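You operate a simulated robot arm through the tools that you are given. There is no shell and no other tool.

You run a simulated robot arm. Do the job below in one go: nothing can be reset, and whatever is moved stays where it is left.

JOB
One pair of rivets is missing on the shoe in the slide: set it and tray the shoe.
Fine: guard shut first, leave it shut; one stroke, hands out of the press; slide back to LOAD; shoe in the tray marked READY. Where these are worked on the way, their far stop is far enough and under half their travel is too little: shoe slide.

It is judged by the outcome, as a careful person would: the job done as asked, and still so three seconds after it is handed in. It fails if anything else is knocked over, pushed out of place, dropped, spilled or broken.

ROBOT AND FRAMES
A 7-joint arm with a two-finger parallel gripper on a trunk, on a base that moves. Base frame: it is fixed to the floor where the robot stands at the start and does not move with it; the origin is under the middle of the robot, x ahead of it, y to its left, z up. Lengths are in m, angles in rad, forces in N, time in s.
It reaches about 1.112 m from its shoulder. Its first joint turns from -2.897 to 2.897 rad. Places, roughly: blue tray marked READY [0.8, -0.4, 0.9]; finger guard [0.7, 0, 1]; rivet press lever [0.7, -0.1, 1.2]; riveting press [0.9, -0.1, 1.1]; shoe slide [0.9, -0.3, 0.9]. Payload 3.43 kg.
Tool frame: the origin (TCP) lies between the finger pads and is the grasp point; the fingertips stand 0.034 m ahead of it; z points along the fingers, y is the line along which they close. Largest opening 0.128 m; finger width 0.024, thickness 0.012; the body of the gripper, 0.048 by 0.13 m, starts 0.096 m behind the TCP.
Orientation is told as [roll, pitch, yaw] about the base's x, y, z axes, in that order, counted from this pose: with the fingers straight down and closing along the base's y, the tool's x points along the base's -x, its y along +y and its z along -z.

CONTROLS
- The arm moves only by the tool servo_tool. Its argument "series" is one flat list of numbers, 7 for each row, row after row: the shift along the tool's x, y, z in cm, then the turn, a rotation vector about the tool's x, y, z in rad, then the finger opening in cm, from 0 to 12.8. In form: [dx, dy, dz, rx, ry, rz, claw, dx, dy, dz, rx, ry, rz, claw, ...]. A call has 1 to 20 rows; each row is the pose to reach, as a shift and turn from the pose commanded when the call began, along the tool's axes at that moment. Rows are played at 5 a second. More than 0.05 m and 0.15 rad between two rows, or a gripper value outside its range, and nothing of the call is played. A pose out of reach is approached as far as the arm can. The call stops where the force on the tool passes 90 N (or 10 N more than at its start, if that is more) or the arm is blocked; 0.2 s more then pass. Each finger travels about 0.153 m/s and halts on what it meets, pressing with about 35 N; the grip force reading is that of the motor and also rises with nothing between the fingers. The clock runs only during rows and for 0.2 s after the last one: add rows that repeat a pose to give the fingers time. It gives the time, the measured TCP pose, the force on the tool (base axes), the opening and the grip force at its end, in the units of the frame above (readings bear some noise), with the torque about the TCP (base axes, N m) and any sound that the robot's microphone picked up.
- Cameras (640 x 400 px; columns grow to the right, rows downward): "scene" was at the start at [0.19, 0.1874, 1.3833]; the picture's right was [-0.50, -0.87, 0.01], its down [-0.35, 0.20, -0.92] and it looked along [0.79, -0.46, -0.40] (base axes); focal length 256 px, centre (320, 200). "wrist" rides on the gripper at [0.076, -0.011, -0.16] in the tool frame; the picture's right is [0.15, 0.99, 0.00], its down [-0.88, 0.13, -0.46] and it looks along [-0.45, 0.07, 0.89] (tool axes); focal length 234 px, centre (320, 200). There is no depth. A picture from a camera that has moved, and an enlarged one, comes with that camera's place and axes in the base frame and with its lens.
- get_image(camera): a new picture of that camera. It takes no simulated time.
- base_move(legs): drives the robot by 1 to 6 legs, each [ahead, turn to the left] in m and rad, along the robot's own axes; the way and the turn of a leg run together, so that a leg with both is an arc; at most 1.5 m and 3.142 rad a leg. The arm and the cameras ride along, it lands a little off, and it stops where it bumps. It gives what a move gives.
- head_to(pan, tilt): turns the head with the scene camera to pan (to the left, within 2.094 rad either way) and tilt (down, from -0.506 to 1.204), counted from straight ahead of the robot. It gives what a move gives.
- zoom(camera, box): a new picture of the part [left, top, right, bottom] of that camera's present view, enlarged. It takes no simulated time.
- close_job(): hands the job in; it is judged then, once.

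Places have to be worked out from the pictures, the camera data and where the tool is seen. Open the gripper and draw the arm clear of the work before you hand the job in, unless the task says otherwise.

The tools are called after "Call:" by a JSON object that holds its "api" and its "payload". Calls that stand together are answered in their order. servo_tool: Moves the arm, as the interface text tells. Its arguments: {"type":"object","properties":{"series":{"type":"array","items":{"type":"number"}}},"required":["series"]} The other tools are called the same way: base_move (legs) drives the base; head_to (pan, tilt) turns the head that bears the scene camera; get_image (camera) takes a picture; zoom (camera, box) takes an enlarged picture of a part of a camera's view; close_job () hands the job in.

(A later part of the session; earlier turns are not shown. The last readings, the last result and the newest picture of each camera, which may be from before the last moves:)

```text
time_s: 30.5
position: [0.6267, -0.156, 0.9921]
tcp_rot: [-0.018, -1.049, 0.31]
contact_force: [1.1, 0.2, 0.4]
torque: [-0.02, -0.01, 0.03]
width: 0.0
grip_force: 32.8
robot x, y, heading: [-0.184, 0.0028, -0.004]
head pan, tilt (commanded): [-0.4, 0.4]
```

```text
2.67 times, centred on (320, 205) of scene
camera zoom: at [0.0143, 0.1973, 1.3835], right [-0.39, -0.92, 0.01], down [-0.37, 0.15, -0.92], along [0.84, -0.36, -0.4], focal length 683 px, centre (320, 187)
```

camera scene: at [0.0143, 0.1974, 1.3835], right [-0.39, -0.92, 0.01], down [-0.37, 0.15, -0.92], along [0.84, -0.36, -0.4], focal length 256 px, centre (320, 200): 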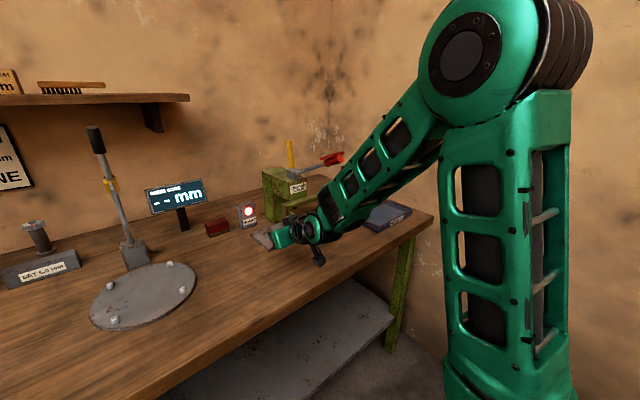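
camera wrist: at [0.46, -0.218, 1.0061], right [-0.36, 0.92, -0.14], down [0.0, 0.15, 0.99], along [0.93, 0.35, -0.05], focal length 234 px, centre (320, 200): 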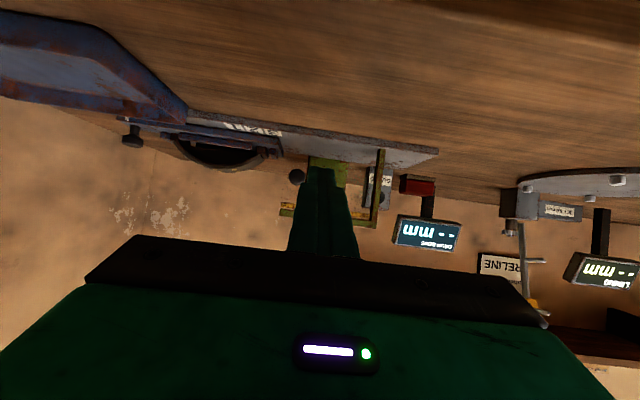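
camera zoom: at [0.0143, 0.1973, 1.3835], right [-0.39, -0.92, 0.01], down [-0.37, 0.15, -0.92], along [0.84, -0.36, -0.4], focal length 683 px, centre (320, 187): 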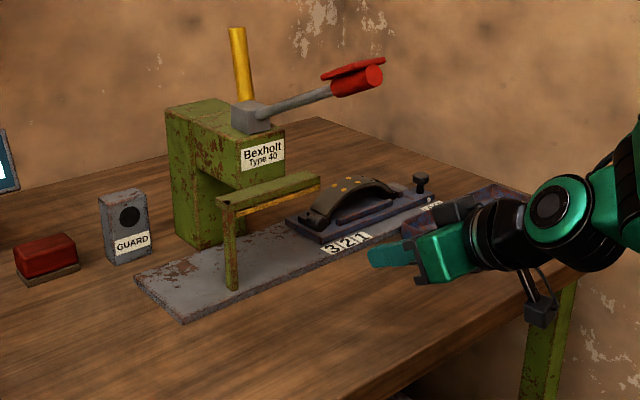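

The guard stays shut (lamp dark, yellow bar under the beam). Next is the slide: I zoom both cameras on its knob, pointer and scale to fix their positions.

Call:
{"api": "zoom", "payload": {"camera": "scene", "box": [310, 185, 400, 240]}}

Call:
{"api": "zoom", "payload": {"camera": "wrist", "box": [100, 90, 300, 215]}}

```text
7.11 times, centred on (355, 212) of scene
camera zoom: at [0.0143, 0.1973, 1.3835], right [-0.39, -0.92, 0.01], down [-0.37, 0.15, -0.92], along [0.84, -0.36, -0.4], focal length 1820 px, centre (71, 111)
```

zoom: 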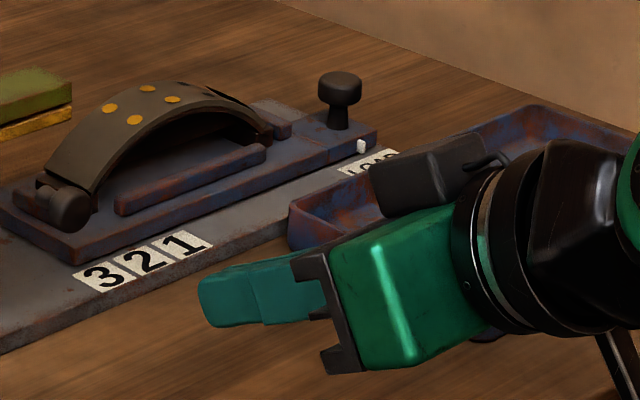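

```text
3.20 times, centred on (200, 152) of wrist
camera zoom: at [0.46, -0.218, 1.0061], right [-0.36, 0.92, -0.14], down [0.0, 0.15, 0.99], along [0.93, 0.35, -0.05], focal length 749 px, centre (704, 352)
```

zoom: 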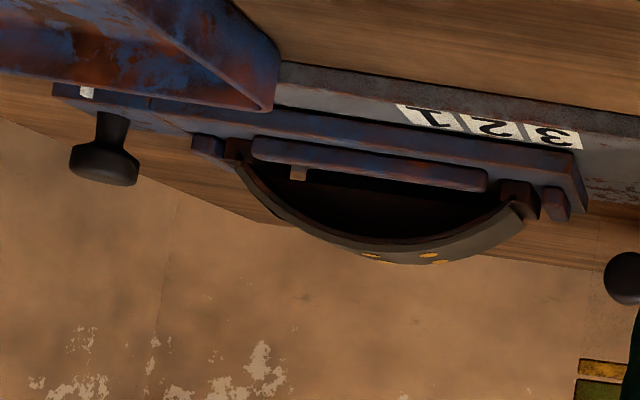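

Triangulated: slide knob centre ≈ (0.928,-0.381,0.933), pointer just beside it, marks 3/2/1 along the front; the travel to mark 3 is about 0.225 m. I move the hand right, out from under the lever, before raising it.

Call:
{"api": "servo_tool", "payload": {"series": [-0.6, -4, -0.3, 0, 0, 0, 0, -1.2, -8, -0.7, 0, 0, 0, 0, -1.7, -12, -1.0, 0, 0, 0, 0, -2.6, -16, -1.5, 0, 0, 0, 0, -3.5, -20, -2.0, 0, 0, 0, 0, -3.5, -20, -2.0, 0, 0, 0, 0]}}

Call:
{"api": "get_image", "payload": {"camera": "scene"}}

Call:
{"api": "get_image", "payload": {"camera": "wrist"}}

```text
time_s: 31.9
position: [0.6828, -0.348, 1.0348]
tcp_rot: [-0.017, -1.049, 0.31]
contact_force: [-0.1, 0.0, 0.2]
torque: [-0.01, 0.02, -0.04]
width: 0.0001
grip_force: 33.0
robot x, y, heading: [-0.1839, -0.0025, -0.005]
head pan, tilt (commanded): [-0.4, 0.4]
```

```text
taken
camera scene: at [0.0142, 0.1973, 1.3835], right [-0.39, -0.92, 0.01], down [-0.37, 0.15, -0.92], along [0.84, -0.36, -0.4], focal length 256 px, centre (320, 200)
```

scene: 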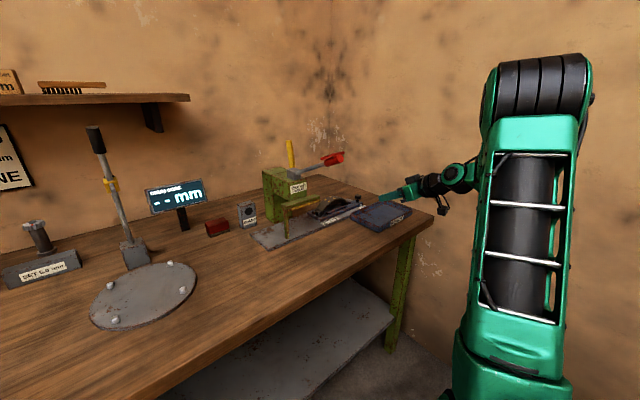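

```text
taken
camera wrist: at [0.5188, -0.4089, 1.049], right [-0.36, 0.92, -0.14], down [0.0, 0.15, 0.99], along [0.93, 0.35, -0.05], focal length 234 px, centre (320, 200)
```

wrist: 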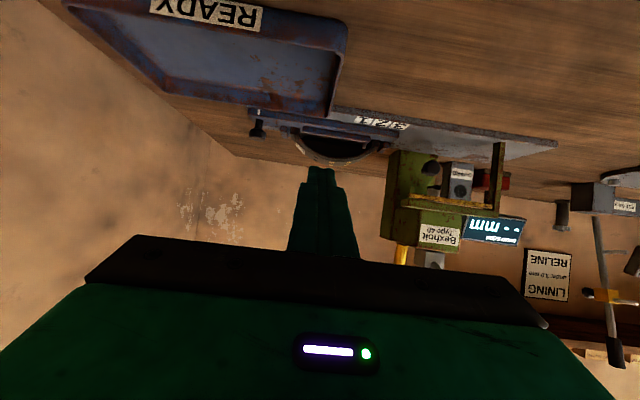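

This viewpoint shows shoe, slide and press together; I zoom to compare the punch with the rivet pairs.

Call:
{"api": "zoom", "payload": {"camera": "wrist", "box": [370, 110, 530, 270]}}

Call:
{"api": "zoom", "payload": {"camera": "wrist", "box": [230, 90, 410, 190]}}

```text
2.50 times, centred on (450, 190) of wrist
camera zoom: at [0.5188, -0.4089, 1.049], right [-0.36, 0.92, -0.14], down [0.0, 0.15, 0.99], along [0.93, 0.35, -0.05], focal length 585 px, centre (-5, 225)
```

zoom: 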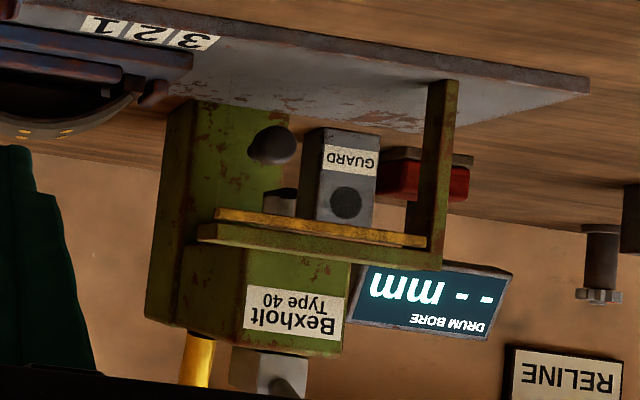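

```text
3.56 times, centred on (320, 140) of wrist
camera zoom: at [0.5188, -0.4089, 1.049], right [-0.36, 0.92, -0.14], down [0.0, 0.15, 0.99], along [0.93, 0.35, -0.05], focal length 833 px, centre (320, 413)
```

zoom: 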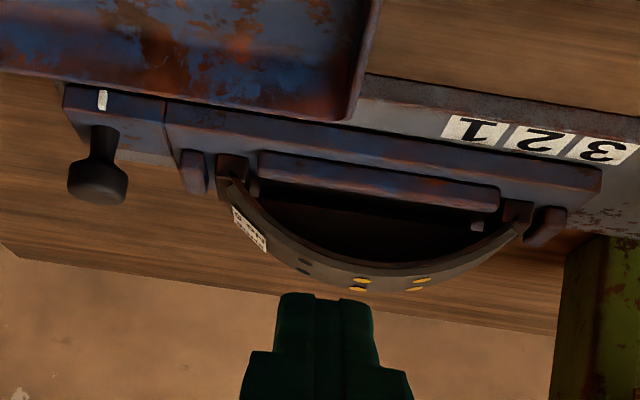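

Punch sits at about u 0.31 and the empty pair is the rightmost of the three, about 0.23 m of travel away — this agrees with mark 3. Now I raise the hand and turn the fingers to vertical.

Call:
{"api": "servo_tool", "payload": {"series": [-2.64, 0, -0.8, 0, 0.131, 0, 0, -5.28, 0, -1.6, 0, 0.262, 0, 0, -7.91, 0, -2.4, 0, 0.393, 0, 0, -10.55, 0, -3.2, 0, 0.5245, 0, 0, -13.19, 0, -4.0, 0, 0.656, 0, 2, -15.83, 0, -4.8, 0, 0.787, 0, 4, -18.46, 0, -5.6, 0, 0.918, 0, 6, -21.1, 0, -6.4, 0, 1.049, 0, 7, -21.1, 0, -6.4, 0, 1.049, 0, 7]}}

Call:
{"api": "get_image", "payload": {"camera": "scene"}}

Call:
{"api": "get_image", "payload": {"camera": "wrist"}}

```text
time_s: 33.9
position: [0.6954, -0.3397, 1.2331]
tcp_rot: [-0.011, -0.026, 0.289]
contact_force: [-0.3, 0.9, 1.1]
torque: [0.0, -0.04, -0.01]
width: 0.0701
grip_force: 0.0
out of reach, approached as far as the arm can: row 8, 9
robot x, y, heading: [-0.1837, -0.0014, -0.0]
head pan, tilt (commanded): [-0.4, 0.4]
```

```text
taken
camera scene: at [0.0138, 0.1974, 1.3835], right [-0.39, -0.92, 0.01], down [-0.37, 0.15, -0.92], along [0.84, -0.36, -0.4], focal length 256 px, centre (320, 200)
```

scene: 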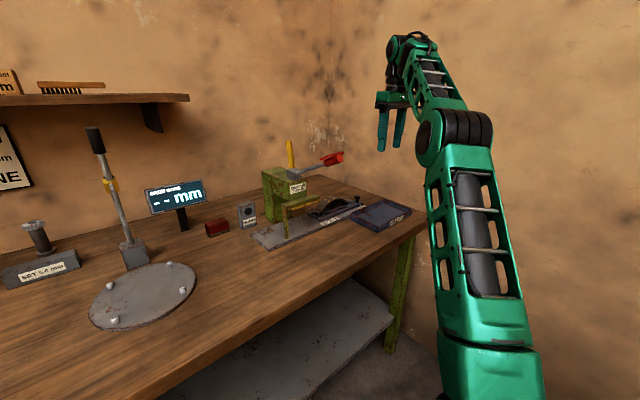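

```text
taken
camera wrist: at [0.6217, -0.3718, 1.3917], right [-0.42, 0.91, -0.01], down [0.79, 0.38, 0.48], along [0.44, 0.19, -0.88], focal length 234 px, centre (320, 200)
```

wrist: 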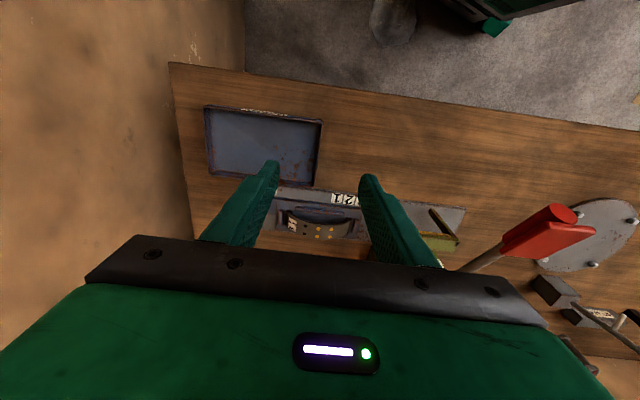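

The arm says that height with vertical fingers is at its limit, so the base should be closer for the slide. I drive 0.13 m forward with the hand held high and clear.

Call:
{"api": "base_move", "payload": {"legs": [[0.13, 0]]}}

Call:
{"api": "get_image", "payload": {"camera": "scene"}}

Call:
{"api": "get_image", "payload": {"camera": "wrist"}}

```text
time_s: 35.2
position: [0.8267, -0.3426, 1.2336]
tcp_rot: [-0.011, -0.024, 0.286]
contact_force: [-0.5, -0.1, 0.7]
torque: [0.05, -0.03, 0.01]
width: 0.0702
grip_force: 0.0
robot x, y, heading: [-0.0543, -0.0002, -0.004]
head pan, tilt (commanded): [-0.4, 0.4]
```

```text
taken
camera scene: at [0.1461, 0.1968, 1.3835], right [-0.39, -0.92, 0.01], down [-0.37, 0.15, -0.92], along [0.84, -0.36, -0.4], focal length 256 px, centre (320, 200)
```

scene: 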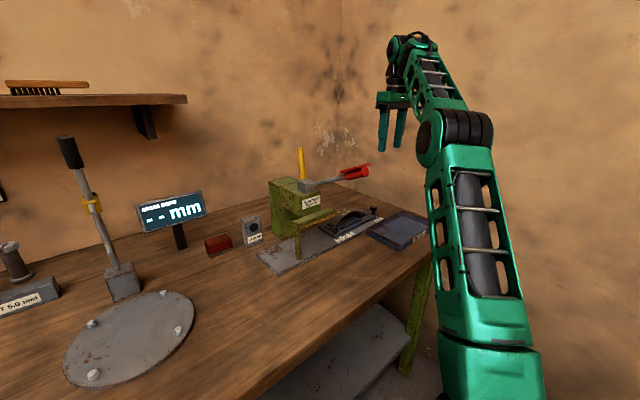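

```text
taken
camera wrist: at [0.7525, -0.3751, 1.3907], right [-0.42, 0.91, -0.01], down [0.8, 0.38, 0.48], along [0.44, 0.19, -0.88], focal length 234 px, centre (320, 200)
```

wrist: 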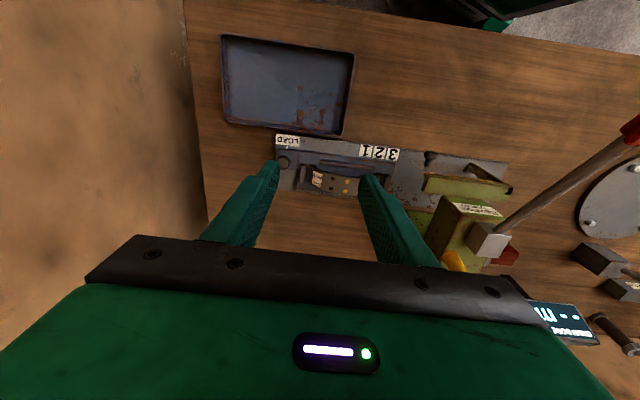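

Now I have a view from nearly above; I zoom to measure knob, shoe, labels and press.

Call:
{"api": "zoom", "payload": {"camera": "wrist", "box": [255, 120, 405, 215]}}

Call:
{"api": "zoom", "payload": {"camera": "wrist", "box": [380, 110, 640, 290]}}

```text
4.21 times, centred on (330, 168) of wrist
camera zoom: at [0.7525, -0.3751, 1.3907], right [-0.42, 0.91, -0.01], down [0.8, 0.38, 0.48], along [0.44, 0.19, -0.88], focal length 986 px, centre (278, 337)
```

zoom: 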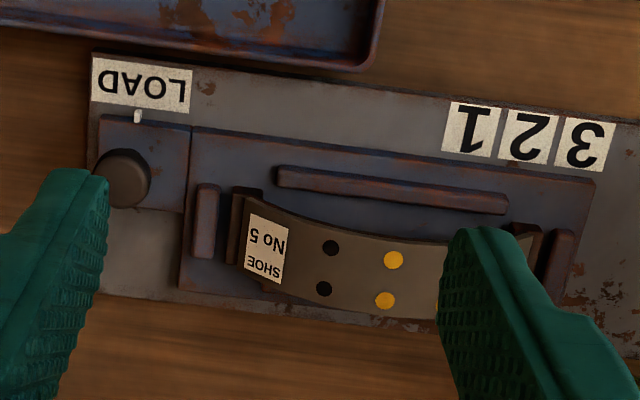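

```text
2.22 times, centred on (510, 200) of wrist
camera zoom: at [0.7525, -0.3751, 1.3907], right [-0.42, 0.91, -0.01], down [0.8, 0.38, 0.48], along [0.44, 0.19, -0.88], focal length 520 px, centre (-102, 200)
```

zoom: 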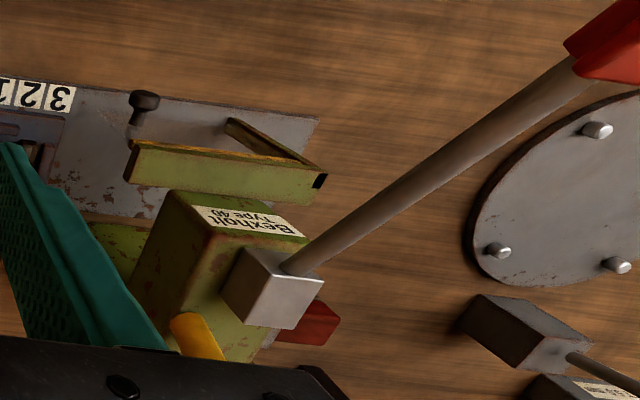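

Knob confirmed at about (0.930,-0.382). I turn the hand a quarter turn so that the fingers close across the slide (camera on the right side, away from the press) while moving above the knob.

Call:
{"api": "servo_tool", "payload": {"series": [-0.71, -0.56, 0.85, 0, 0, -0.133, 7, -1.42, -1.12, 1.7, 0, 0, -0.266, 7, -2.13, -1.68, 2.55, 0, 0, -0.399, 7, -2.83, -2.23, 3.4, 0, 0, -0.531, 7, -3.54, -2.79, 4.25, 0, 0, -0.664, 7, -4.25, -3.35, 5.1, 0, 0, -0.797, 7, -4.96, -3.91, 5.95, 0, 0, -0.93, 7, -5.67, -4.47, 6.8, 0, 0, -1.063, 7, -6.38, -5.03, 7.65, 0, 0, -1.196, 7, -7.08, -5.58, 8.5, 0, 0, -1.328, 7, -7.79, -6.14, 9.35, 0, 0, -1.461, 7, -8.5, -6.7, 10.2, 0, 0, -1.594, 7, -8.5, -6.7, 10.2, 0, 0, -1.594, 7]}}

Call:
{"api": "get_image", "payload": {"camera": "wrist"}}

Call:
{"api": "get_image", "payload": {"camera": "scene"}}

```text
time_s: 38.0
position: [0.8983, -0.3746, 1.1401]
tcp_rot: [-0.037, 0.017, 1.882]
contact_force: [0.4, 1.4, 0.3]
torque: [-0.18, 0.04, -0.01]
width: 0.07
grip_force: 0.1
out of reach, approached as far as the arm can: row 6, 7, 8, 9, 10, 11, 12, 13
robot x, y, heading: [-0.0488, 0.0032, 0.0]
head pan, tilt (commanded): [-0.4, 0.4]
```

```text
taken
camera wrist: at [0.9275, -0.4436, 1.3006], right [-0.9, -0.44, -0.03], down [-0.41, 0.8, 0.44], along [-0.17, 0.41, -0.9], focal length 234 px, centre (320, 200)
```

wrist: 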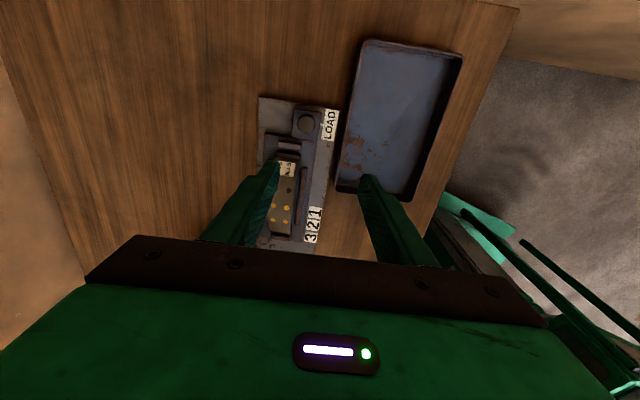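

```text
taken
camera scene: at [0.1463, 0.1975, 1.3834], right [-0.39, -0.92, 0.01], down [-0.37, 0.15, -0.92], along [0.84, -0.36, -0.4], focal length 256 px, centre (320, 200)
```

scene: 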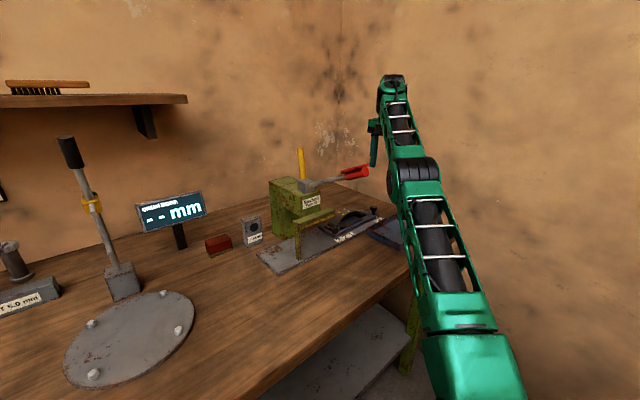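

The target was just out of reach at that height (the shoulder is low), but lower down reach grows. I descend 6 cm and see where the tool settles.

Call:
{"api": "servo_tool", "payload": {"series": [0, 0, 2, 0, 0, 0, 7, 0, 0, 4, 0, 0, 0, 7, 0, 0, 6, 0, 0, 0, 7, 0, 0, 6, 0, 0, 0, 7]}}

Call:
{"api": "get_image", "payload": {"camera": "wrist"}}

```text
time_s: 39.0
position: [0.8971, -0.3752, 1.0759]
tcp_rot: [-0.038, 0.016, 1.881]
contact_force: [-0.4, -0.1, -0.2]
torque: [-0.01, -0.02, 0.02]
width: 0.07
grip_force: 0.2
robot x, y, heading: [-0.0491, -0.0032, -0.008]
head pan, tilt (commanded): [-0.4, 0.4]
```

```text
taken
camera wrist: at [0.9243, -0.4444, 1.2364], right [-0.9, -0.44, -0.03], down [-0.41, 0.8, 0.44], along [-0.17, 0.41, -0.9], focal length 234 px, centre (320, 200)
```

wrist: 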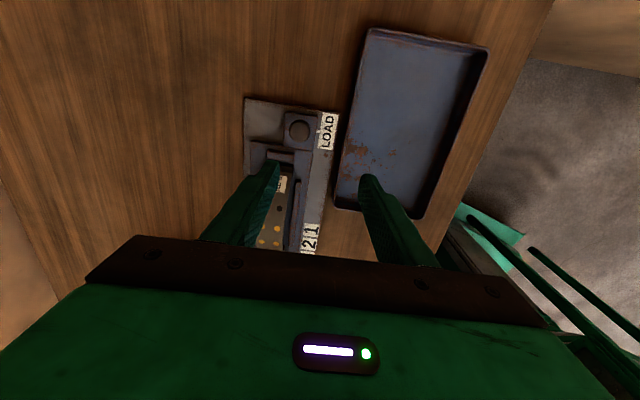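

Commanded pose now equals the measured one, so shifts are reliable. I centre over the knob (about +1.9 cm along, 3 cm inward), level the tool, and descend with a 5 cm opening to z ≈ 0.955.

Call:
{"api": "servo_tool", "payload": {"series": [0.95, -1.5, 0.5, -0.019, -0.008, 0, 6, 1.9, -3.0, 1.0, -0.038, -0.016, 0, 5, 1.9, -3.0, 3.0, -0.038, -0.016, 0, 5, 1.9, -3.0, 5.0, -0.038, -0.016, 0, 5, 1.9, -3.0, 6.5, -0.038, -0.016, 0, 5, 1.9, -3.0, 6.5, -0.038, -0.016, 0, 5]}}

Call:
{"api": "get_image", "payload": {"camera": "wrist"}}

Call:
{"api": "zoom", "payload": {"camera": "scene", "box": [320, 150, 460, 260]}}

```text
time_s: 40.4
position: [0.9378, -0.3879, 1.0129]
tcp_rot: [0.005, 0.001, 1.881]
contact_force: [0.2, -0.2, -0.6]
torque: [-0.01, 0.02, -0.01]
width: 0.0499
grip_force: 0.0
out of reach, approached as far as the arm can: row 2, 3
robot x, y, heading: [-0.0499, -0.0008, -0.004]
head pan, tilt (commanded): [-0.4, 0.4]
```

```text
taken
camera wrist: at [0.9726, -0.458, 1.1723], right [-0.9, -0.44, 0.0], down [-0.39, 0.8, 0.46], along [-0.2, 0.41, -0.89], focal length 234 px, centre (320, 200)
```

wrist: 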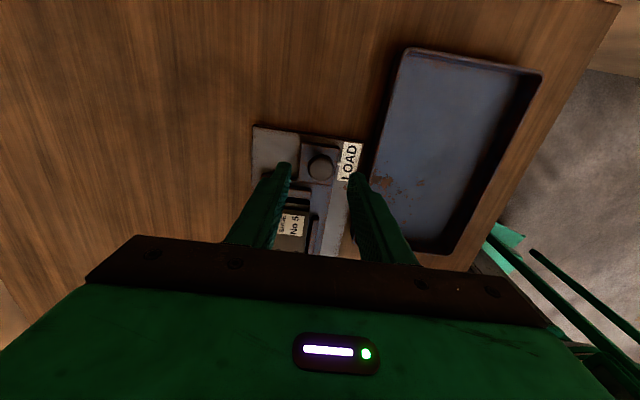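

```text
3.64 times, centred on (390, 205) of scene
camera zoom: at [0.1463, 0.1967, 1.3835], right [-0.39, -0.92, 0.01], down [-0.37, 0.15, -0.92], along [0.84, -0.36, -0.4], focal length 931 px, centre (66, 182)
```

zoom: 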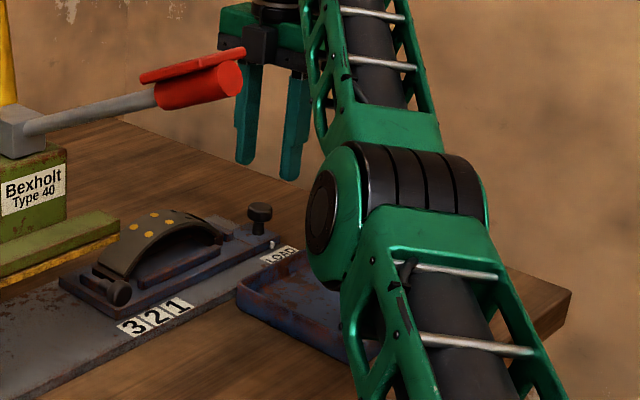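

The knob now appears right between the fingers (I get (0.937,-0.386) against TCP (0.938,-0.388)). I descend the last 6 cm to z ≈ 0.952.

Call:
{"api": "servo_tool", "payload": {"series": [0, 0, 2, 0, 0, 0, 5, 0, 0, 4, 0, 0, 0, 5, 0, 0, 6, 0, 0, 0, 5, 0, 0, 6, 0, 0, 0, 5]}}

Call:
{"api": "get_image", "payload": {"camera": "wrist"}}

Call:
{"api": "zoom", "payload": {"camera": "scene", "box": [320, 150, 460, 260]}}

```text
time_s: 41.4
position: [0.9358, -0.3872, 0.9522]
tcp_rot: [0.001, -0.001, 1.878]
contact_force: [-0.3, -0.3, -0.8]
torque: [-0.01, -0.03, -0.02]
width: 0.0498
grip_force: 0.0
robot x, y, heading: [-0.0483, 0.0018, -0.007]
head pan, tilt (commanded): [-0.4, 0.4]
```

```text
taken
camera wrist: at [0.9708, -0.4561, 1.1119], right [-0.9, -0.44, 0.0], down [-0.39, 0.8, 0.46], along [-0.2, 0.41, -0.89], focal length 234 px, centre (320, 200)
```

wrist: 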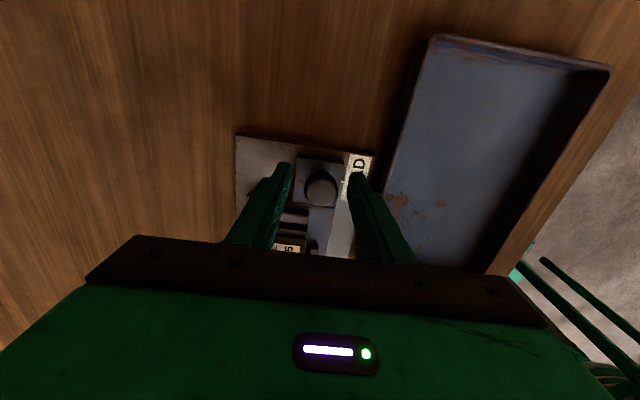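

```text
3.64 times, centred on (390, 205) of scene
camera zoom: at [0.1463, 0.1967, 1.3835], right [-0.39, -0.92, 0.01], down [-0.37, 0.15, -0.92], along [0.84, -0.36, -0.4], focal length 931 px, centre (66, 182)
```

zoom: 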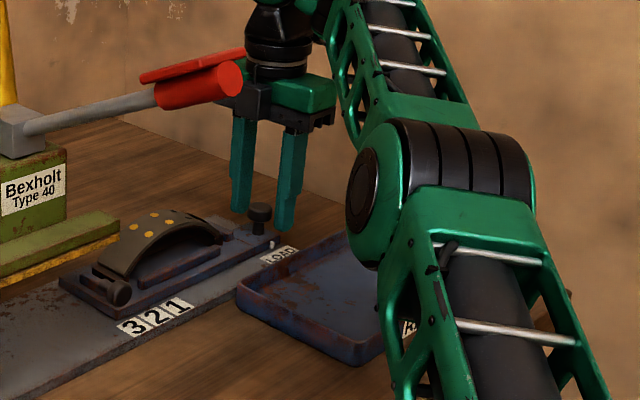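

The fingers straddle the knob. I close on it.

Call:
{"api": "servo_tool", "payload": {"series": [0, 0, 0, 0, 0, 0, 3.5, 0, 0, 0, 0, 0, 0, 2, 0, 0, 0, 0, 0, 0, 1, 0, 0, 0, 0, 0, 0, 1]}}

Call:
{"api": "zoom", "payload": {"camera": "wrist", "box": [220, 120, 420, 260]}}

```text
time_s: 42.4
position: [0.935, -0.3876, 0.9527]
tcp_rot: [0.005, -0.002, 1.881]
contact_force: [-24.4, 0.5, -4.3]
torque: [-0.14, 0.63, 0.15]
width: 0.0273
grip_force: 45.1
robot x, y, heading: [-0.0522, 0.0037, -0.003]
head pan, tilt (commanded): [-0.4, 0.4]
```

```text
2.86 times, centred on (320, 190) of wrist
camera zoom: at [0.97, -0.4567, 1.1117], right [-0.9, -0.44, 0.0], down [-0.39, 0.8, 0.46], along [-0.2, 0.41, -0.89], focal length 669 px, centre (320, 229)
```

zoom: 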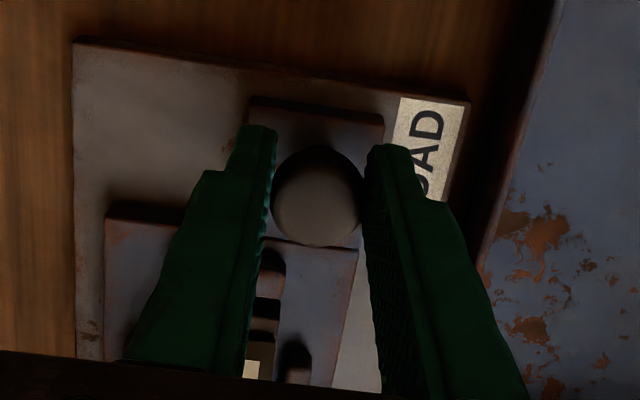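

Gripped (2.7 cm wide); a 24 N sideways load hints at a 2 mm offset, which I relieve while starting to draw the slide left by 10 cm.

Call:
{"api": "servo_tool", "payload": {"series": [0, 0.2, 0, 0, 0, 0, 1, -1, 0.2, 0, 0, 0, 0, 1, -2.5, 0.2, 0, 0, 0, 0, 1, -4, 0.2, 0, 0, 0, 0, 1, -6, 0.2, 0, 0, 0, 0, 1, -8, 0.2, 0, 0, 0, 0, 1, -10, 0.2, 0, 0, 0, 0, 1, -10, 0.2, 0, 0, 0, 0, 1]}}

Call:
{"api": "get_image", "payload": {"camera": "wrist"}}

Call:
{"api": "zoom", "payload": {"camera": "scene", "box": [250, 130, 450, 260]}}

```text
time_s: 44.2
position: [0.9043, -0.2891, 0.9537]
tcp_rot: [-0.002, -0.003, 1.88]
contact_force: [28.0, 9.3, -0.4]
torque: [0.12, -0.83, -0.01]
width: 0.0273
grip_force: 45.0
robot x, y, heading: [-0.0493, -0.0034, 0.003]
head pan, tilt (commanded): [-0.4, 0.4]
```

```text
taken
camera wrist: at [0.9381, -0.3585, 1.1118], right [-0.9, -0.44, 0.0], down [-0.39, 0.8, 0.46], along [-0.2, 0.41, -0.89], focal length 234 px, centre (320, 200)
```

wrist: 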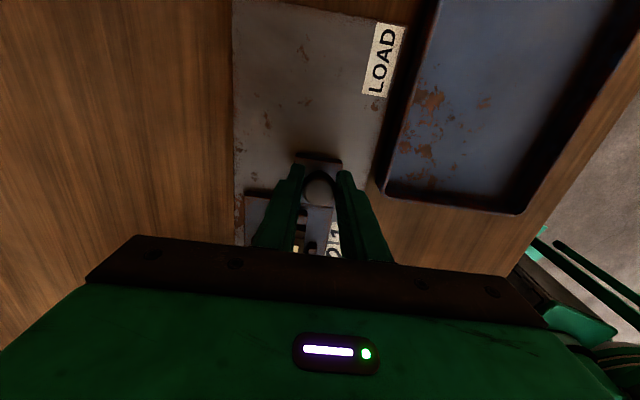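

```text
3.08 times, centred on (350, 195) of scene
camera zoom: at [0.1474, 0.1972, 1.3833], right [-0.39, -0.92, 0.01], down [-0.37, 0.15, -0.92], along [0.84, -0.36, -0.4], focal length 788 px, centre (228, 215)
```

zoom: 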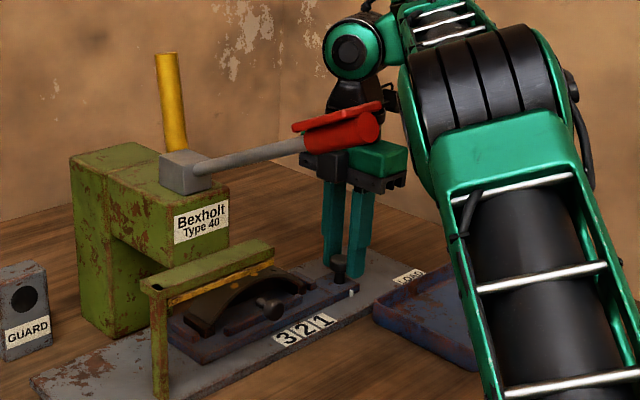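

The slide follows (moved 0.103 m). Further left my wrist would come near the lever, so I lean the hand to the right (tilt about the closing line) while drawing the slide on by 8 cm, and ease the side load by 1 mm.

Call:
{"api": "servo_tool", "payload": {"series": [0, -0.1, 0, 0, -0.07, 0, 1, -1, -0.1, 0, 0, -0.14, 0, 1, -2, -0.1, 0, 0, -0.21, 0, 1, -3.5, -0.1, 0, 0, -0.28, 0, 1, -5, -0.1, 0, 0, -0.35, 0, 1, -6.5, -0.1, 0, 0, -0.42, 0, 1, -8, -0.1, 0, 0, -0.42, 0, 1, -8, -0.1, 0, 0, -0.42, 0, 1]}}

Call:
{"api": "get_image", "payload": {"camera": "wrist"}}

Call:
{"api": "zoom", "payload": {"camera": "scene", "box": [250, 130, 450, 260]}}

```text
time_s: 46.0
position: [0.8805, -0.2121, 0.9514]
tcp_rot: [0.002, -0.425, 1.882]
contact_force: [36.3, 12.4, -15.8]
torque: [1.13, -0.46, -0.46]
width: 0.0272
grip_force: 44.8
robot x, y, heading: [-0.0485, 0.0025, -0.001]
head pan, tilt (commanded): [-0.4, 0.4]
```

```text
taken
camera wrist: at [0.9324, -0.3379, 1.0642], right [-0.9, -0.43, -0.06], down [-0.31, 0.55, 0.78], along [-0.3, 0.72, -0.63], focal length 234 px, centre (320, 200)
```

wrist: 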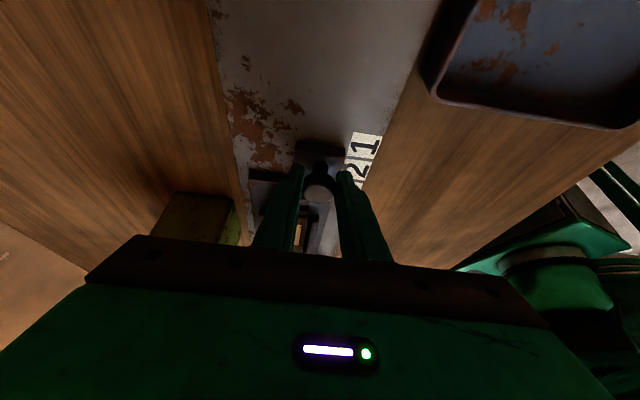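

```text
3.08 times, centred on (350, 195) of scene
camera zoom: at [0.1484, 0.197, 1.3831], right [-0.39, -0.92, 0.01], down [-0.37, 0.15, -0.92], along [0.84, -0.36, -0.4], focal length 788 px, centre (228, 215)
```

zoom: 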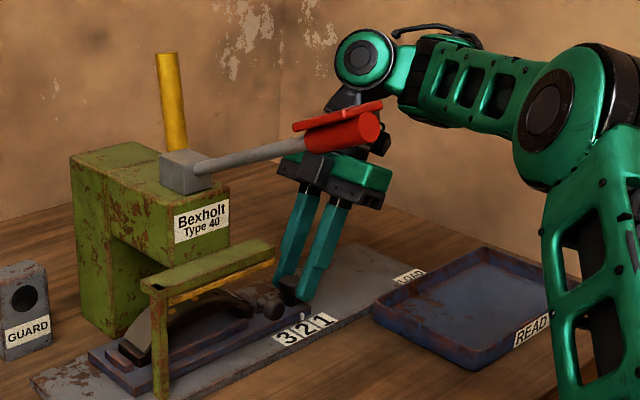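

The slide is between marks 1 and 2 now and the hand leans clear of the lever. I zoom on the pointer against the marks.

Call:
{"api": "zoom", "payload": {"camera": "scene", "box": [320, 210, 370, 250]}}

Call:
{"api": "zoom", "payload": {"camera": "wrist", "box": [240, 110, 440, 250]}}

```text
10.00 times, centred on (345, 230) of scene
camera zoom: at [0.1484, 0.197, 1.3831], right [-0.39, -0.92, 0.01], down [-0.37, 0.15, -0.92], along [0.84, -0.36, -0.4], focal length 2560 px, centre (70, -100)
```

zoom: 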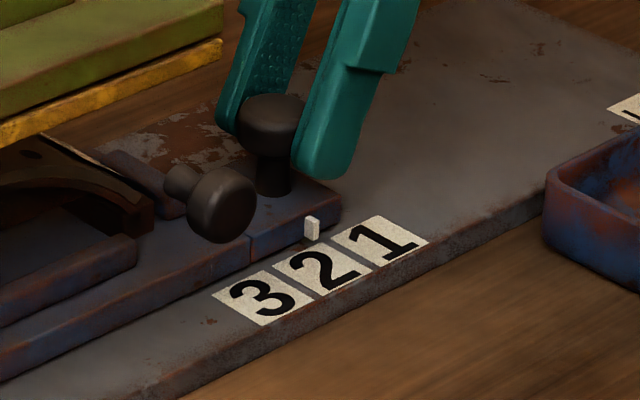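

```text
2.86 times, centred on (340, 180) of wrist
camera zoom: at [0.9324, -0.3379, 1.0642], right [-0.9, -0.43, -0.06], down [-0.31, 0.55, 0.78], along [-0.3, 0.72, -0.63], focal length 669 px, centre (263, 257)
```

zoom: 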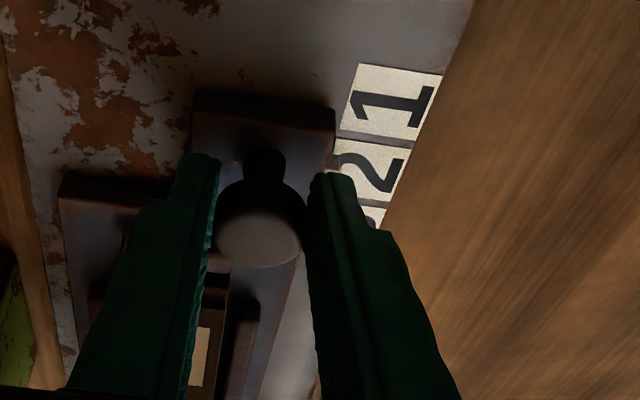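

The pointer stands about 0.83 of the way across mark 2, so roughly 3.9 cm more brings it to the middle of 3. I go 3 cm and re-check, easing the side load by 1.5 mm.

Call:
{"api": "servo_tool", "payload": {"series": [-0.46, -0.08, 0.2, 0, 0, 0, 1, -0.91, -0.15, 0.41, 0, 0, 0, 1, -1.83, -0.15, 0.82, 0, 0, 0, 1, -2.74, -0.15, 1.22, 0, 0, 0, 1, -2.74, -0.15, 1.22, 0, 0, 0, 1]}}

Call:
{"api": "zoom", "payload": {"camera": "scene", "box": [310, 210, 360, 250]}}

Call:
{"api": "zoom", "payload": {"camera": "wrist", "box": [240, 110, 440, 250]}}

```text
time_s: 47.2
position: [0.872, -0.1846, 0.9494]
tcp_rot: [0.004, -0.423, 1.878]
contact_force: [19.0, 7.0, -23.1]
torque: [-0.37, -0.53, -0.39]
width: 0.0272
grip_force: 45.2
robot x, y, heading: [-0.0497, -0.0006, -0.002]
head pan, tilt (commanded): [-0.4, 0.4]
```

```text
10.00 times, centred on (335, 230) of scene
camera zoom: at [0.1481, 0.1969, 1.3832], right [-0.39, -0.92, 0.01], down [-0.37, 0.15, -0.92], along [0.84, -0.36, -0.4], focal length 2560 px, centre (170, -100)
```

zoom: 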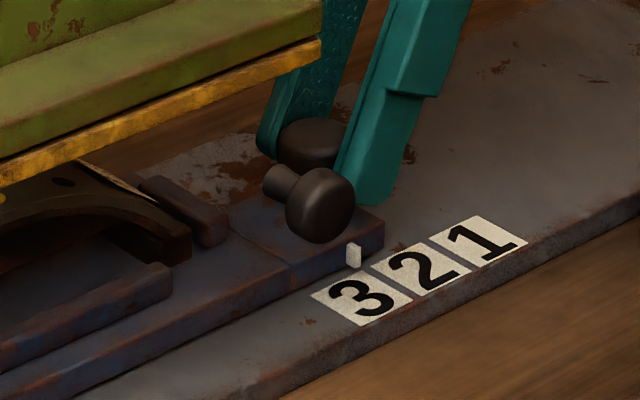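

```text
2.86 times, centred on (340, 180) of wrist
camera zoom: at [0.9242, -0.3099, 1.0645], right [-0.9, -0.43, -0.06], down [-0.31, 0.55, 0.78], along [-0.3, 0.72, -0.63], focal length 669 px, centre (263, 257)
```

zoom: 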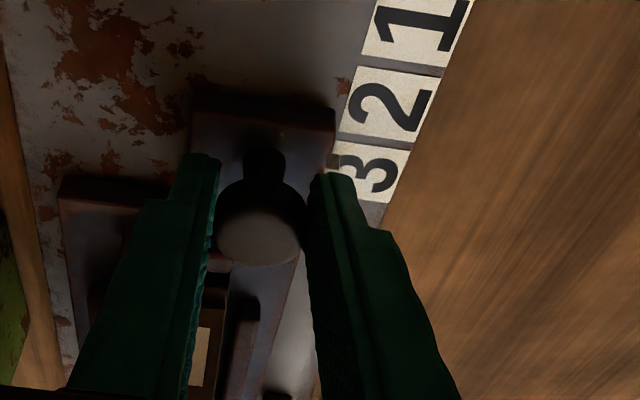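

About 0.8–1.2 cm remain to the middle of mark 3. I move 0.8 cm more and check for a stop.

Call:
{"api": "servo_tool", "payload": {"series": [-0.37, -0.04, 0.16, 0, 0, 0, 1, -0.73, -0.08, 0.33, 0, 0, 0, 1, -0.73, -0.08, 0.33, 0, 0, 0, 1]}}

Call:
{"api": "zoom", "payload": {"camera": "scene", "box": [310, 210, 360, 250]}}

Call:
{"api": "zoom", "payload": {"camera": "wrist", "box": [240, 110, 440, 250]}}

```text
time_s: 48.0
position: [0.8701, -0.178, 0.951]
tcp_rot: [0.008, -0.422, 1.878]
contact_force: [-1.5, 2.1, -33.7]
torque: [-0.73, -0.16, 0.05]
width: 0.0277
grip_force: 44.4
robot x, y, heading: [-0.0488, -0.0021, -0.004]
head pan, tilt (commanded): [-0.4, 0.4]
```

```text
10.00 times, centred on (335, 230) of scene
camera zoom: at [0.1477, 0.1966, 1.3833], right [-0.39, -0.92, 0.01], down [-0.37, 0.15, -0.92], along [0.84, -0.36, -0.4], focal length 2560 px, centre (170, -100)
```

zoom: 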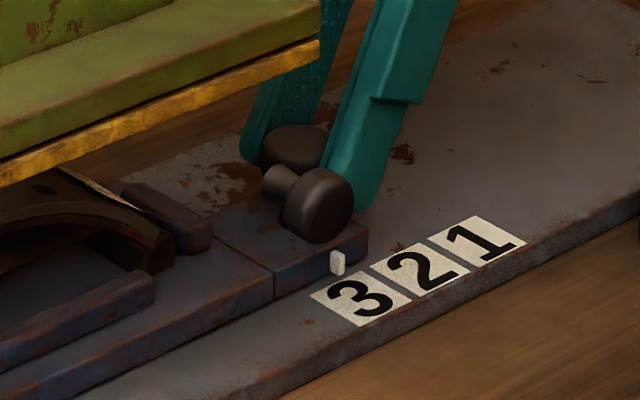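

```text
2.86 times, centred on (340, 180) of wrist
camera zoom: at [0.9223, -0.3025, 1.0646], right [-0.9, -0.43, -0.05], down [-0.31, 0.55, 0.78], along [-0.3, 0.72, -0.63], focal length 669 px, centre (263, 257)
```

zoom: 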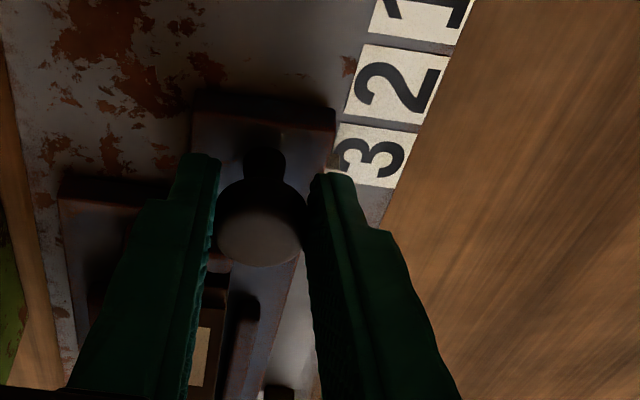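

The pointer's now centred on mark 3 within about a millimetre. I zoom on the press throat to see whether the empty holes are under the punch.

Call:
{"api": "zoom", "payload": {"camera": "scene", "box": [265, 185, 345, 250]}}

Call:
{"api": "zoom", "payload": {"camera": "wrist", "box": [130, 170, 340, 260]}}

```text
6.15 times, centred on (305, 218) of scene
camera zoom: at [0.1477, 0.1966, 1.3833], right [-0.39, -0.92, 0.01], down [-0.37, 0.15, -0.92], along [0.84, -0.36, -0.4], focal length 1575 px, centre (412, 92)
```

zoom: 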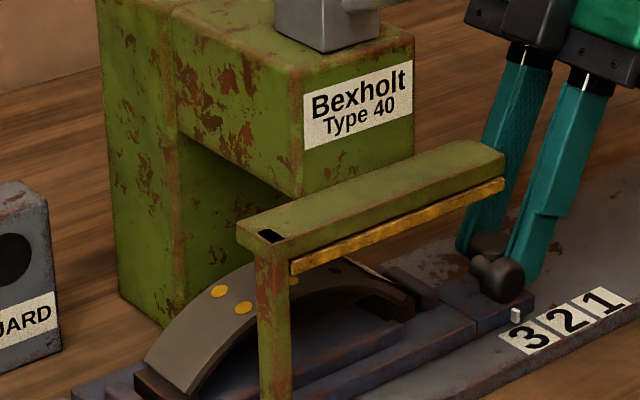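

```text
3.05 times, centred on (235, 215) of wrist
camera zoom: at [0.9223, -0.3025, 1.0646], right [-0.9, -0.43, -0.05], down [-0.31, 0.55, 0.78], along [-0.3, 0.72, -0.63], focal length 714 px, centre (579, 154)
```

zoom: 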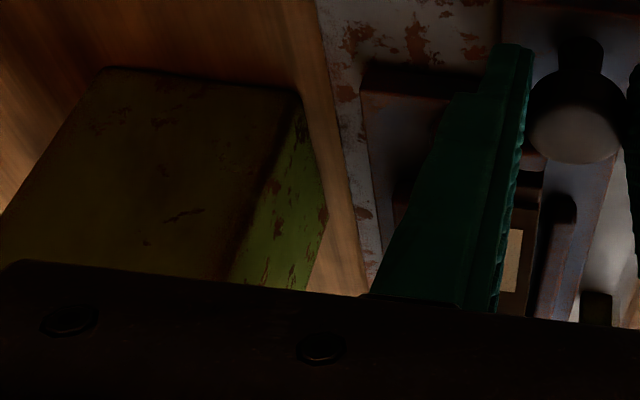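

The punch is hidden behind the guard beam from here, so I want a low front view before the one stroke. I release the knob and back the fingers off along their own axis, up and to the right.

Call:
{"api": "servo_tool", "payload": {"series": [0, 0, 0, 0, 0, 0, 4, 0, 0, 0, 0, 0, 0, 5.5, 0, 0, 0, 0, 0, 0, 5.5, 0, 0, -2, 0, 0, 0, 5.5, 0, 0, -5, 0, 0, 0, 5.5, 0, 0, -8, 0, 0, 0, 5.5, 0, 0, -12, 0, 0, 0, 5.5, 0, 0, -12, 0, 0, 0, 5.5]}}

Call:
{"api": "zoom", "payload": {"camera": "scene", "box": [265, 185, 385, 265]}}

Call:
{"api": "get_image", "payload": {"camera": "wrist"}}

```text
time_s: 49.8
position: [0.8834, -0.2223, 1.0619]
tcp_rot: [0.003, -0.422, 1.878]
contact_force: [0.0, 0.3, 0.4]
torque: [-0.02, -0.03, -0.01]
width: 0.0549
grip_force: 0.1
robot x, y, heading: [-0.0507, -0.0024, -0.009]
head pan, tilt (commanded): [-0.4, 0.4]
```

```text
5.00 times, centred on (325, 225) of scene
camera zoom: at [0.1463, 0.1967, 1.3835], right [-0.39, -0.92, 0.01], down [-0.37, 0.15, -0.92], along [0.84, -0.36, -0.4], focal length 1280 px, centre (295, 75)
```

zoom: 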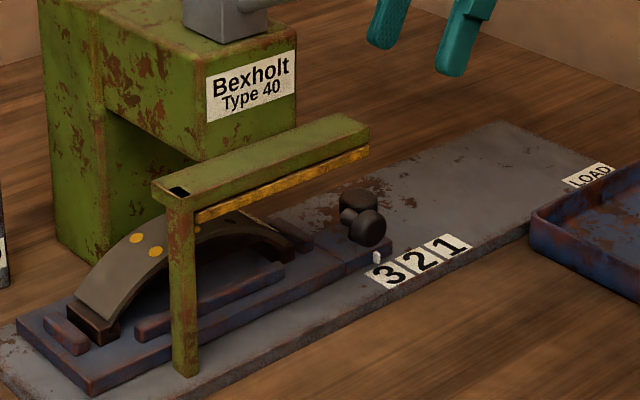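

```text
taken
camera wrist: at [0.9354, -0.3466, 1.1765], right [-0.9, -0.43, -0.06], down [-0.31, 0.55, 0.78], along [-0.3, 0.72, -0.63], focal length 234 px, centre (320, 200)
```

wrist: 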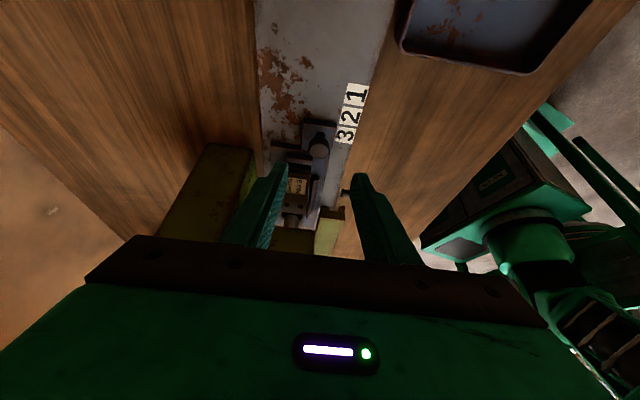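

The slide stayed put. The wrist camera now sees the pointer from above; I zoom there.

Call:
{"api": "zoom", "payload": {"camera": "wrist", "box": [250, 70, 410, 250]}}

Call:
{"api": "zoom", "payload": {"camera": "wrist", "box": [290, 80, 380, 160]}}

```text
2.22 times, centred on (330, 160) of wrist
camera zoom: at [0.9354, -0.3466, 1.1765], right [-0.9, -0.43, -0.06], down [-0.31, 0.55, 0.78], along [-0.3, 0.72, -0.63], focal length 520 px, centre (298, 289)
```

zoom: 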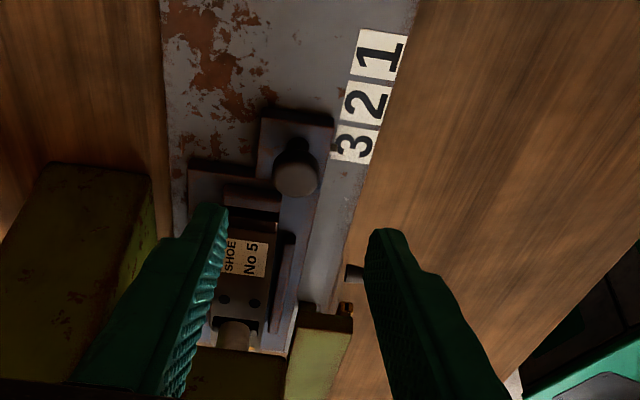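

```text
5.00 times, centred on (335, 120) of wrist
camera zoom: at [0.9354, -0.3466, 1.1765], right [-0.9, -0.43, -0.06], down [-0.31, 0.55, 0.78], along [-0.3, 0.72, -0.63], focal length 1171 px, centre (245, 600)
```

zoom: 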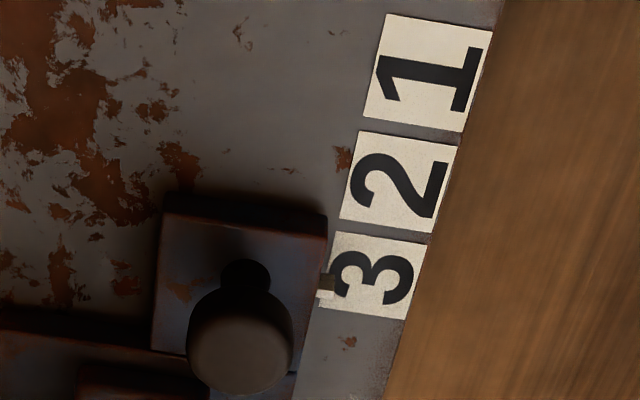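

From above the pointer sits on mark 3's middle once its height is allowed for, and I can see the two empty holes just in front of the ram. I zoom there to compare hole and ram positions.

Call:
{"api": "zoom", "payload": {"camera": "wrist", "box": [310, 190, 370, 240]}}

Call:
{"api": "zoom", "payload": {"camera": "wrist", "box": [275, 185, 325, 240]}}

```text
8.00 times, centred on (340, 215) of wrist
camera zoom: at [0.9354, -0.3466, 1.1765], right [-0.9, -0.43, -0.06], down [-0.31, 0.55, 0.78], along [-0.3, 0.72, -0.63], focal length 1873 px, centre (160, 80)
```

zoom: 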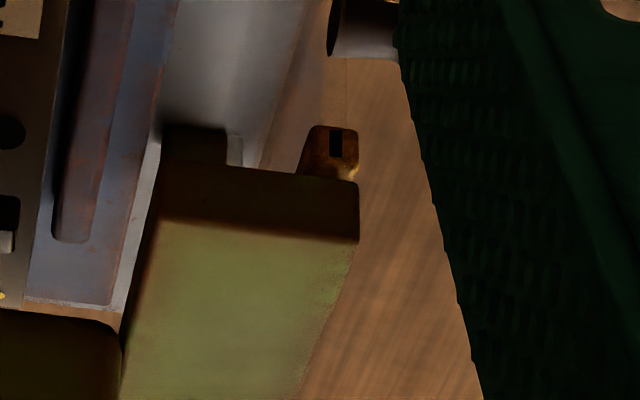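

```text
7.27 times, centred on (300, 212) of wrist
camera zoom: at [0.9354, -0.3466, 1.1765], right [-0.9, -0.43, -0.06], down [-0.31, 0.55, 0.78], along [-0.3, 0.72, -0.63], focal length 1703 px, centre (466, 109)
```

zoom: 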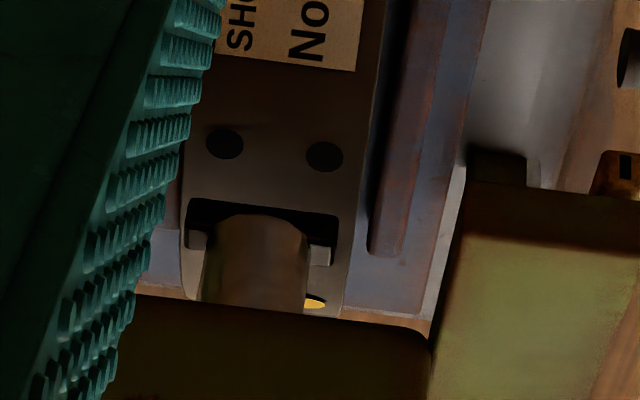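

The ram's two pins line up with the two empty holes along the slide direction (ram at u≈0.312, holes ≈0.315), so mark 3 is right. Now I take the hand forward of the bench, to the right of the lever, levelling it and closing the fingers.

Call:
{"api": "servo_tool", "payload": {"series": [-0.37, 3.3, -2.0, 0, 0.07, 0, 4, -0.73, 6.7, -4.1, 0, 0.14, 0, 3, -1.1, 10, -6.1, 0, 0.21, 0, 2, -1.47, 13.3, -8.1, 0, 0.28, 0, 1, -1.83, 16.7, -10.2, 0, 0.35, 0, 0, -2.2, 20, -12.2, 0, 0.42, 0, 0, -2.2, 20, -12.2, 0, 0.42, 0, 0]}}

Call:
{"api": "get_image", "payload": {"camera": "scene"}}

Call:
{"api": "get_image", "payload": {"camera": "wrist"}}

```text
time_s: 51.4
position: [0.7015, -0.313, 1.182]
tcp_rot: [0.003, -0.001, 1.882]
contact_force: [0.2, 0.3, 0.3]
torque: [0.0, 0.04, -0.01]
width: 0.0002
grip_force: 32.5
robot x, y, heading: [-0.047, -0.0013, -0.001]
head pan, tilt (commanded): [-0.4, 0.4]
```

```text
taken
camera scene: at [0.1461, 0.1968, 1.3835], right [-0.39, -0.92, 0.01], down [-0.37, 0.15, -0.92], along [0.84, -0.36, -0.4], focal length 256 px, centre (320, 200)
```

scene: 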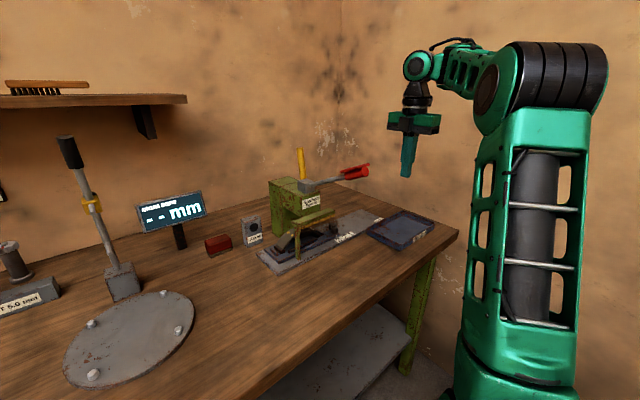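

```text
taken
camera wrist: at [0.7358, -0.3809, 1.3413], right [-0.9, -0.44, 0.0], down [-0.39, 0.8, 0.46], along [-0.2, 0.41, -0.89], focal length 234 px, centre (320, 200)
```

wrist: 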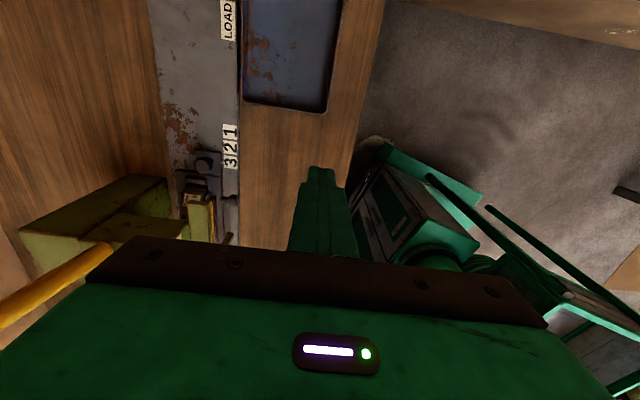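

Hand is clear at the right front. I turn it back so the camera looks at the press (closing line along the bench) in place.

Call:
{"api": "servo_tool", "payload": {"series": [0, 0, 0, 0, 0, 0.143, 0, 0, 0, 0, 0, 0, 0.286, 0, 0, 0, 0, 0, 0, 0.429, 0, 0, 0, 0, 0, 0, 0.572, 0, 0, 0, 0, 0, 0, 0.715, 0, 0, 0, 0, 0, 0, 0.858, 0, 0, 0, 0, 0, 0, 1.001, 0, 0, 0, 0, 0, 0, 1.144, 0, 0, 0, 0, 0, 0, 1.287, 0, 0, 0, 0, 0, 0, 1.43, 0, 0, 0, 0, 0, 0, 1.573, 0, 0, 0, 0, 0, 0, 1.573, 0]}}

Call:
{"api": "get_image", "payload": {"camera": "wrist"}}

Call:
{"api": "zoom", "payload": {"camera": "scene", "box": [260, 140, 400, 230]}}

```text
time_s: 54.0
position: [0.7027, -0.3119, 1.1828]
tcp_rot: [0.0, 0.002, 0.305]
contact_force: [0.1, 0.2, -0.1]
torque: [0.01, 0.01, 0.0]
width: 0.0
grip_force: 33.4
robot x, y, heading: [-0.0481, -0.0019, -0.004]
head pan, tilt (commanded): [-0.4, 0.4]
```

```text
taken
camera wrist: at [0.6336, -0.3459, 1.3413], right [-0.44, 0.9, 0.0], down [0.8, 0.39, 0.45], along [0.41, 0.2, -0.89], focal length 234 px, centre (320, 200)
```

wrist: 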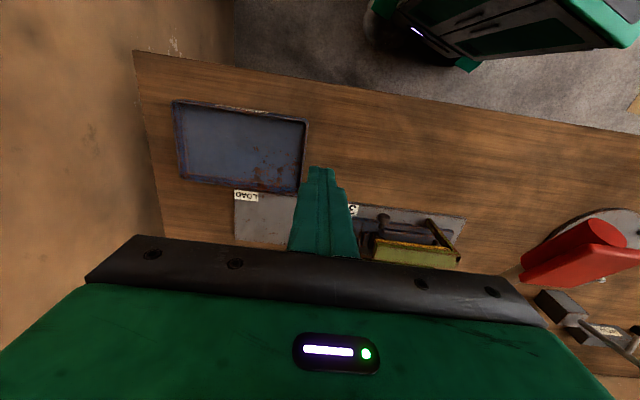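

```text
4.44 times, centred on (330, 185) of scene
camera zoom: at [0.1461, 0.1968, 1.3835], right [-0.39, -0.92, 0.01], down [-0.37, 0.15, -0.92], along [0.84, -0.36, -0.4], focal length 1138 px, centre (276, 267)
```

zoom: 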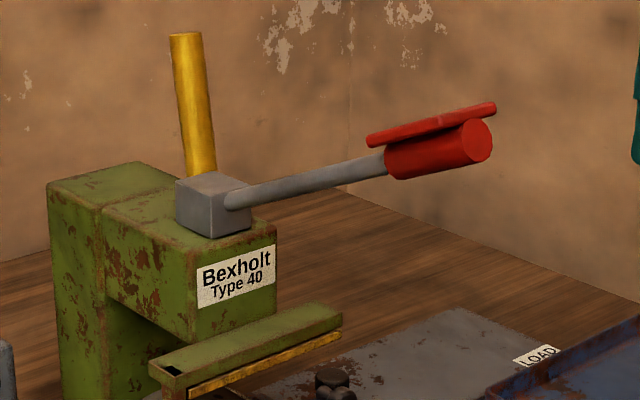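

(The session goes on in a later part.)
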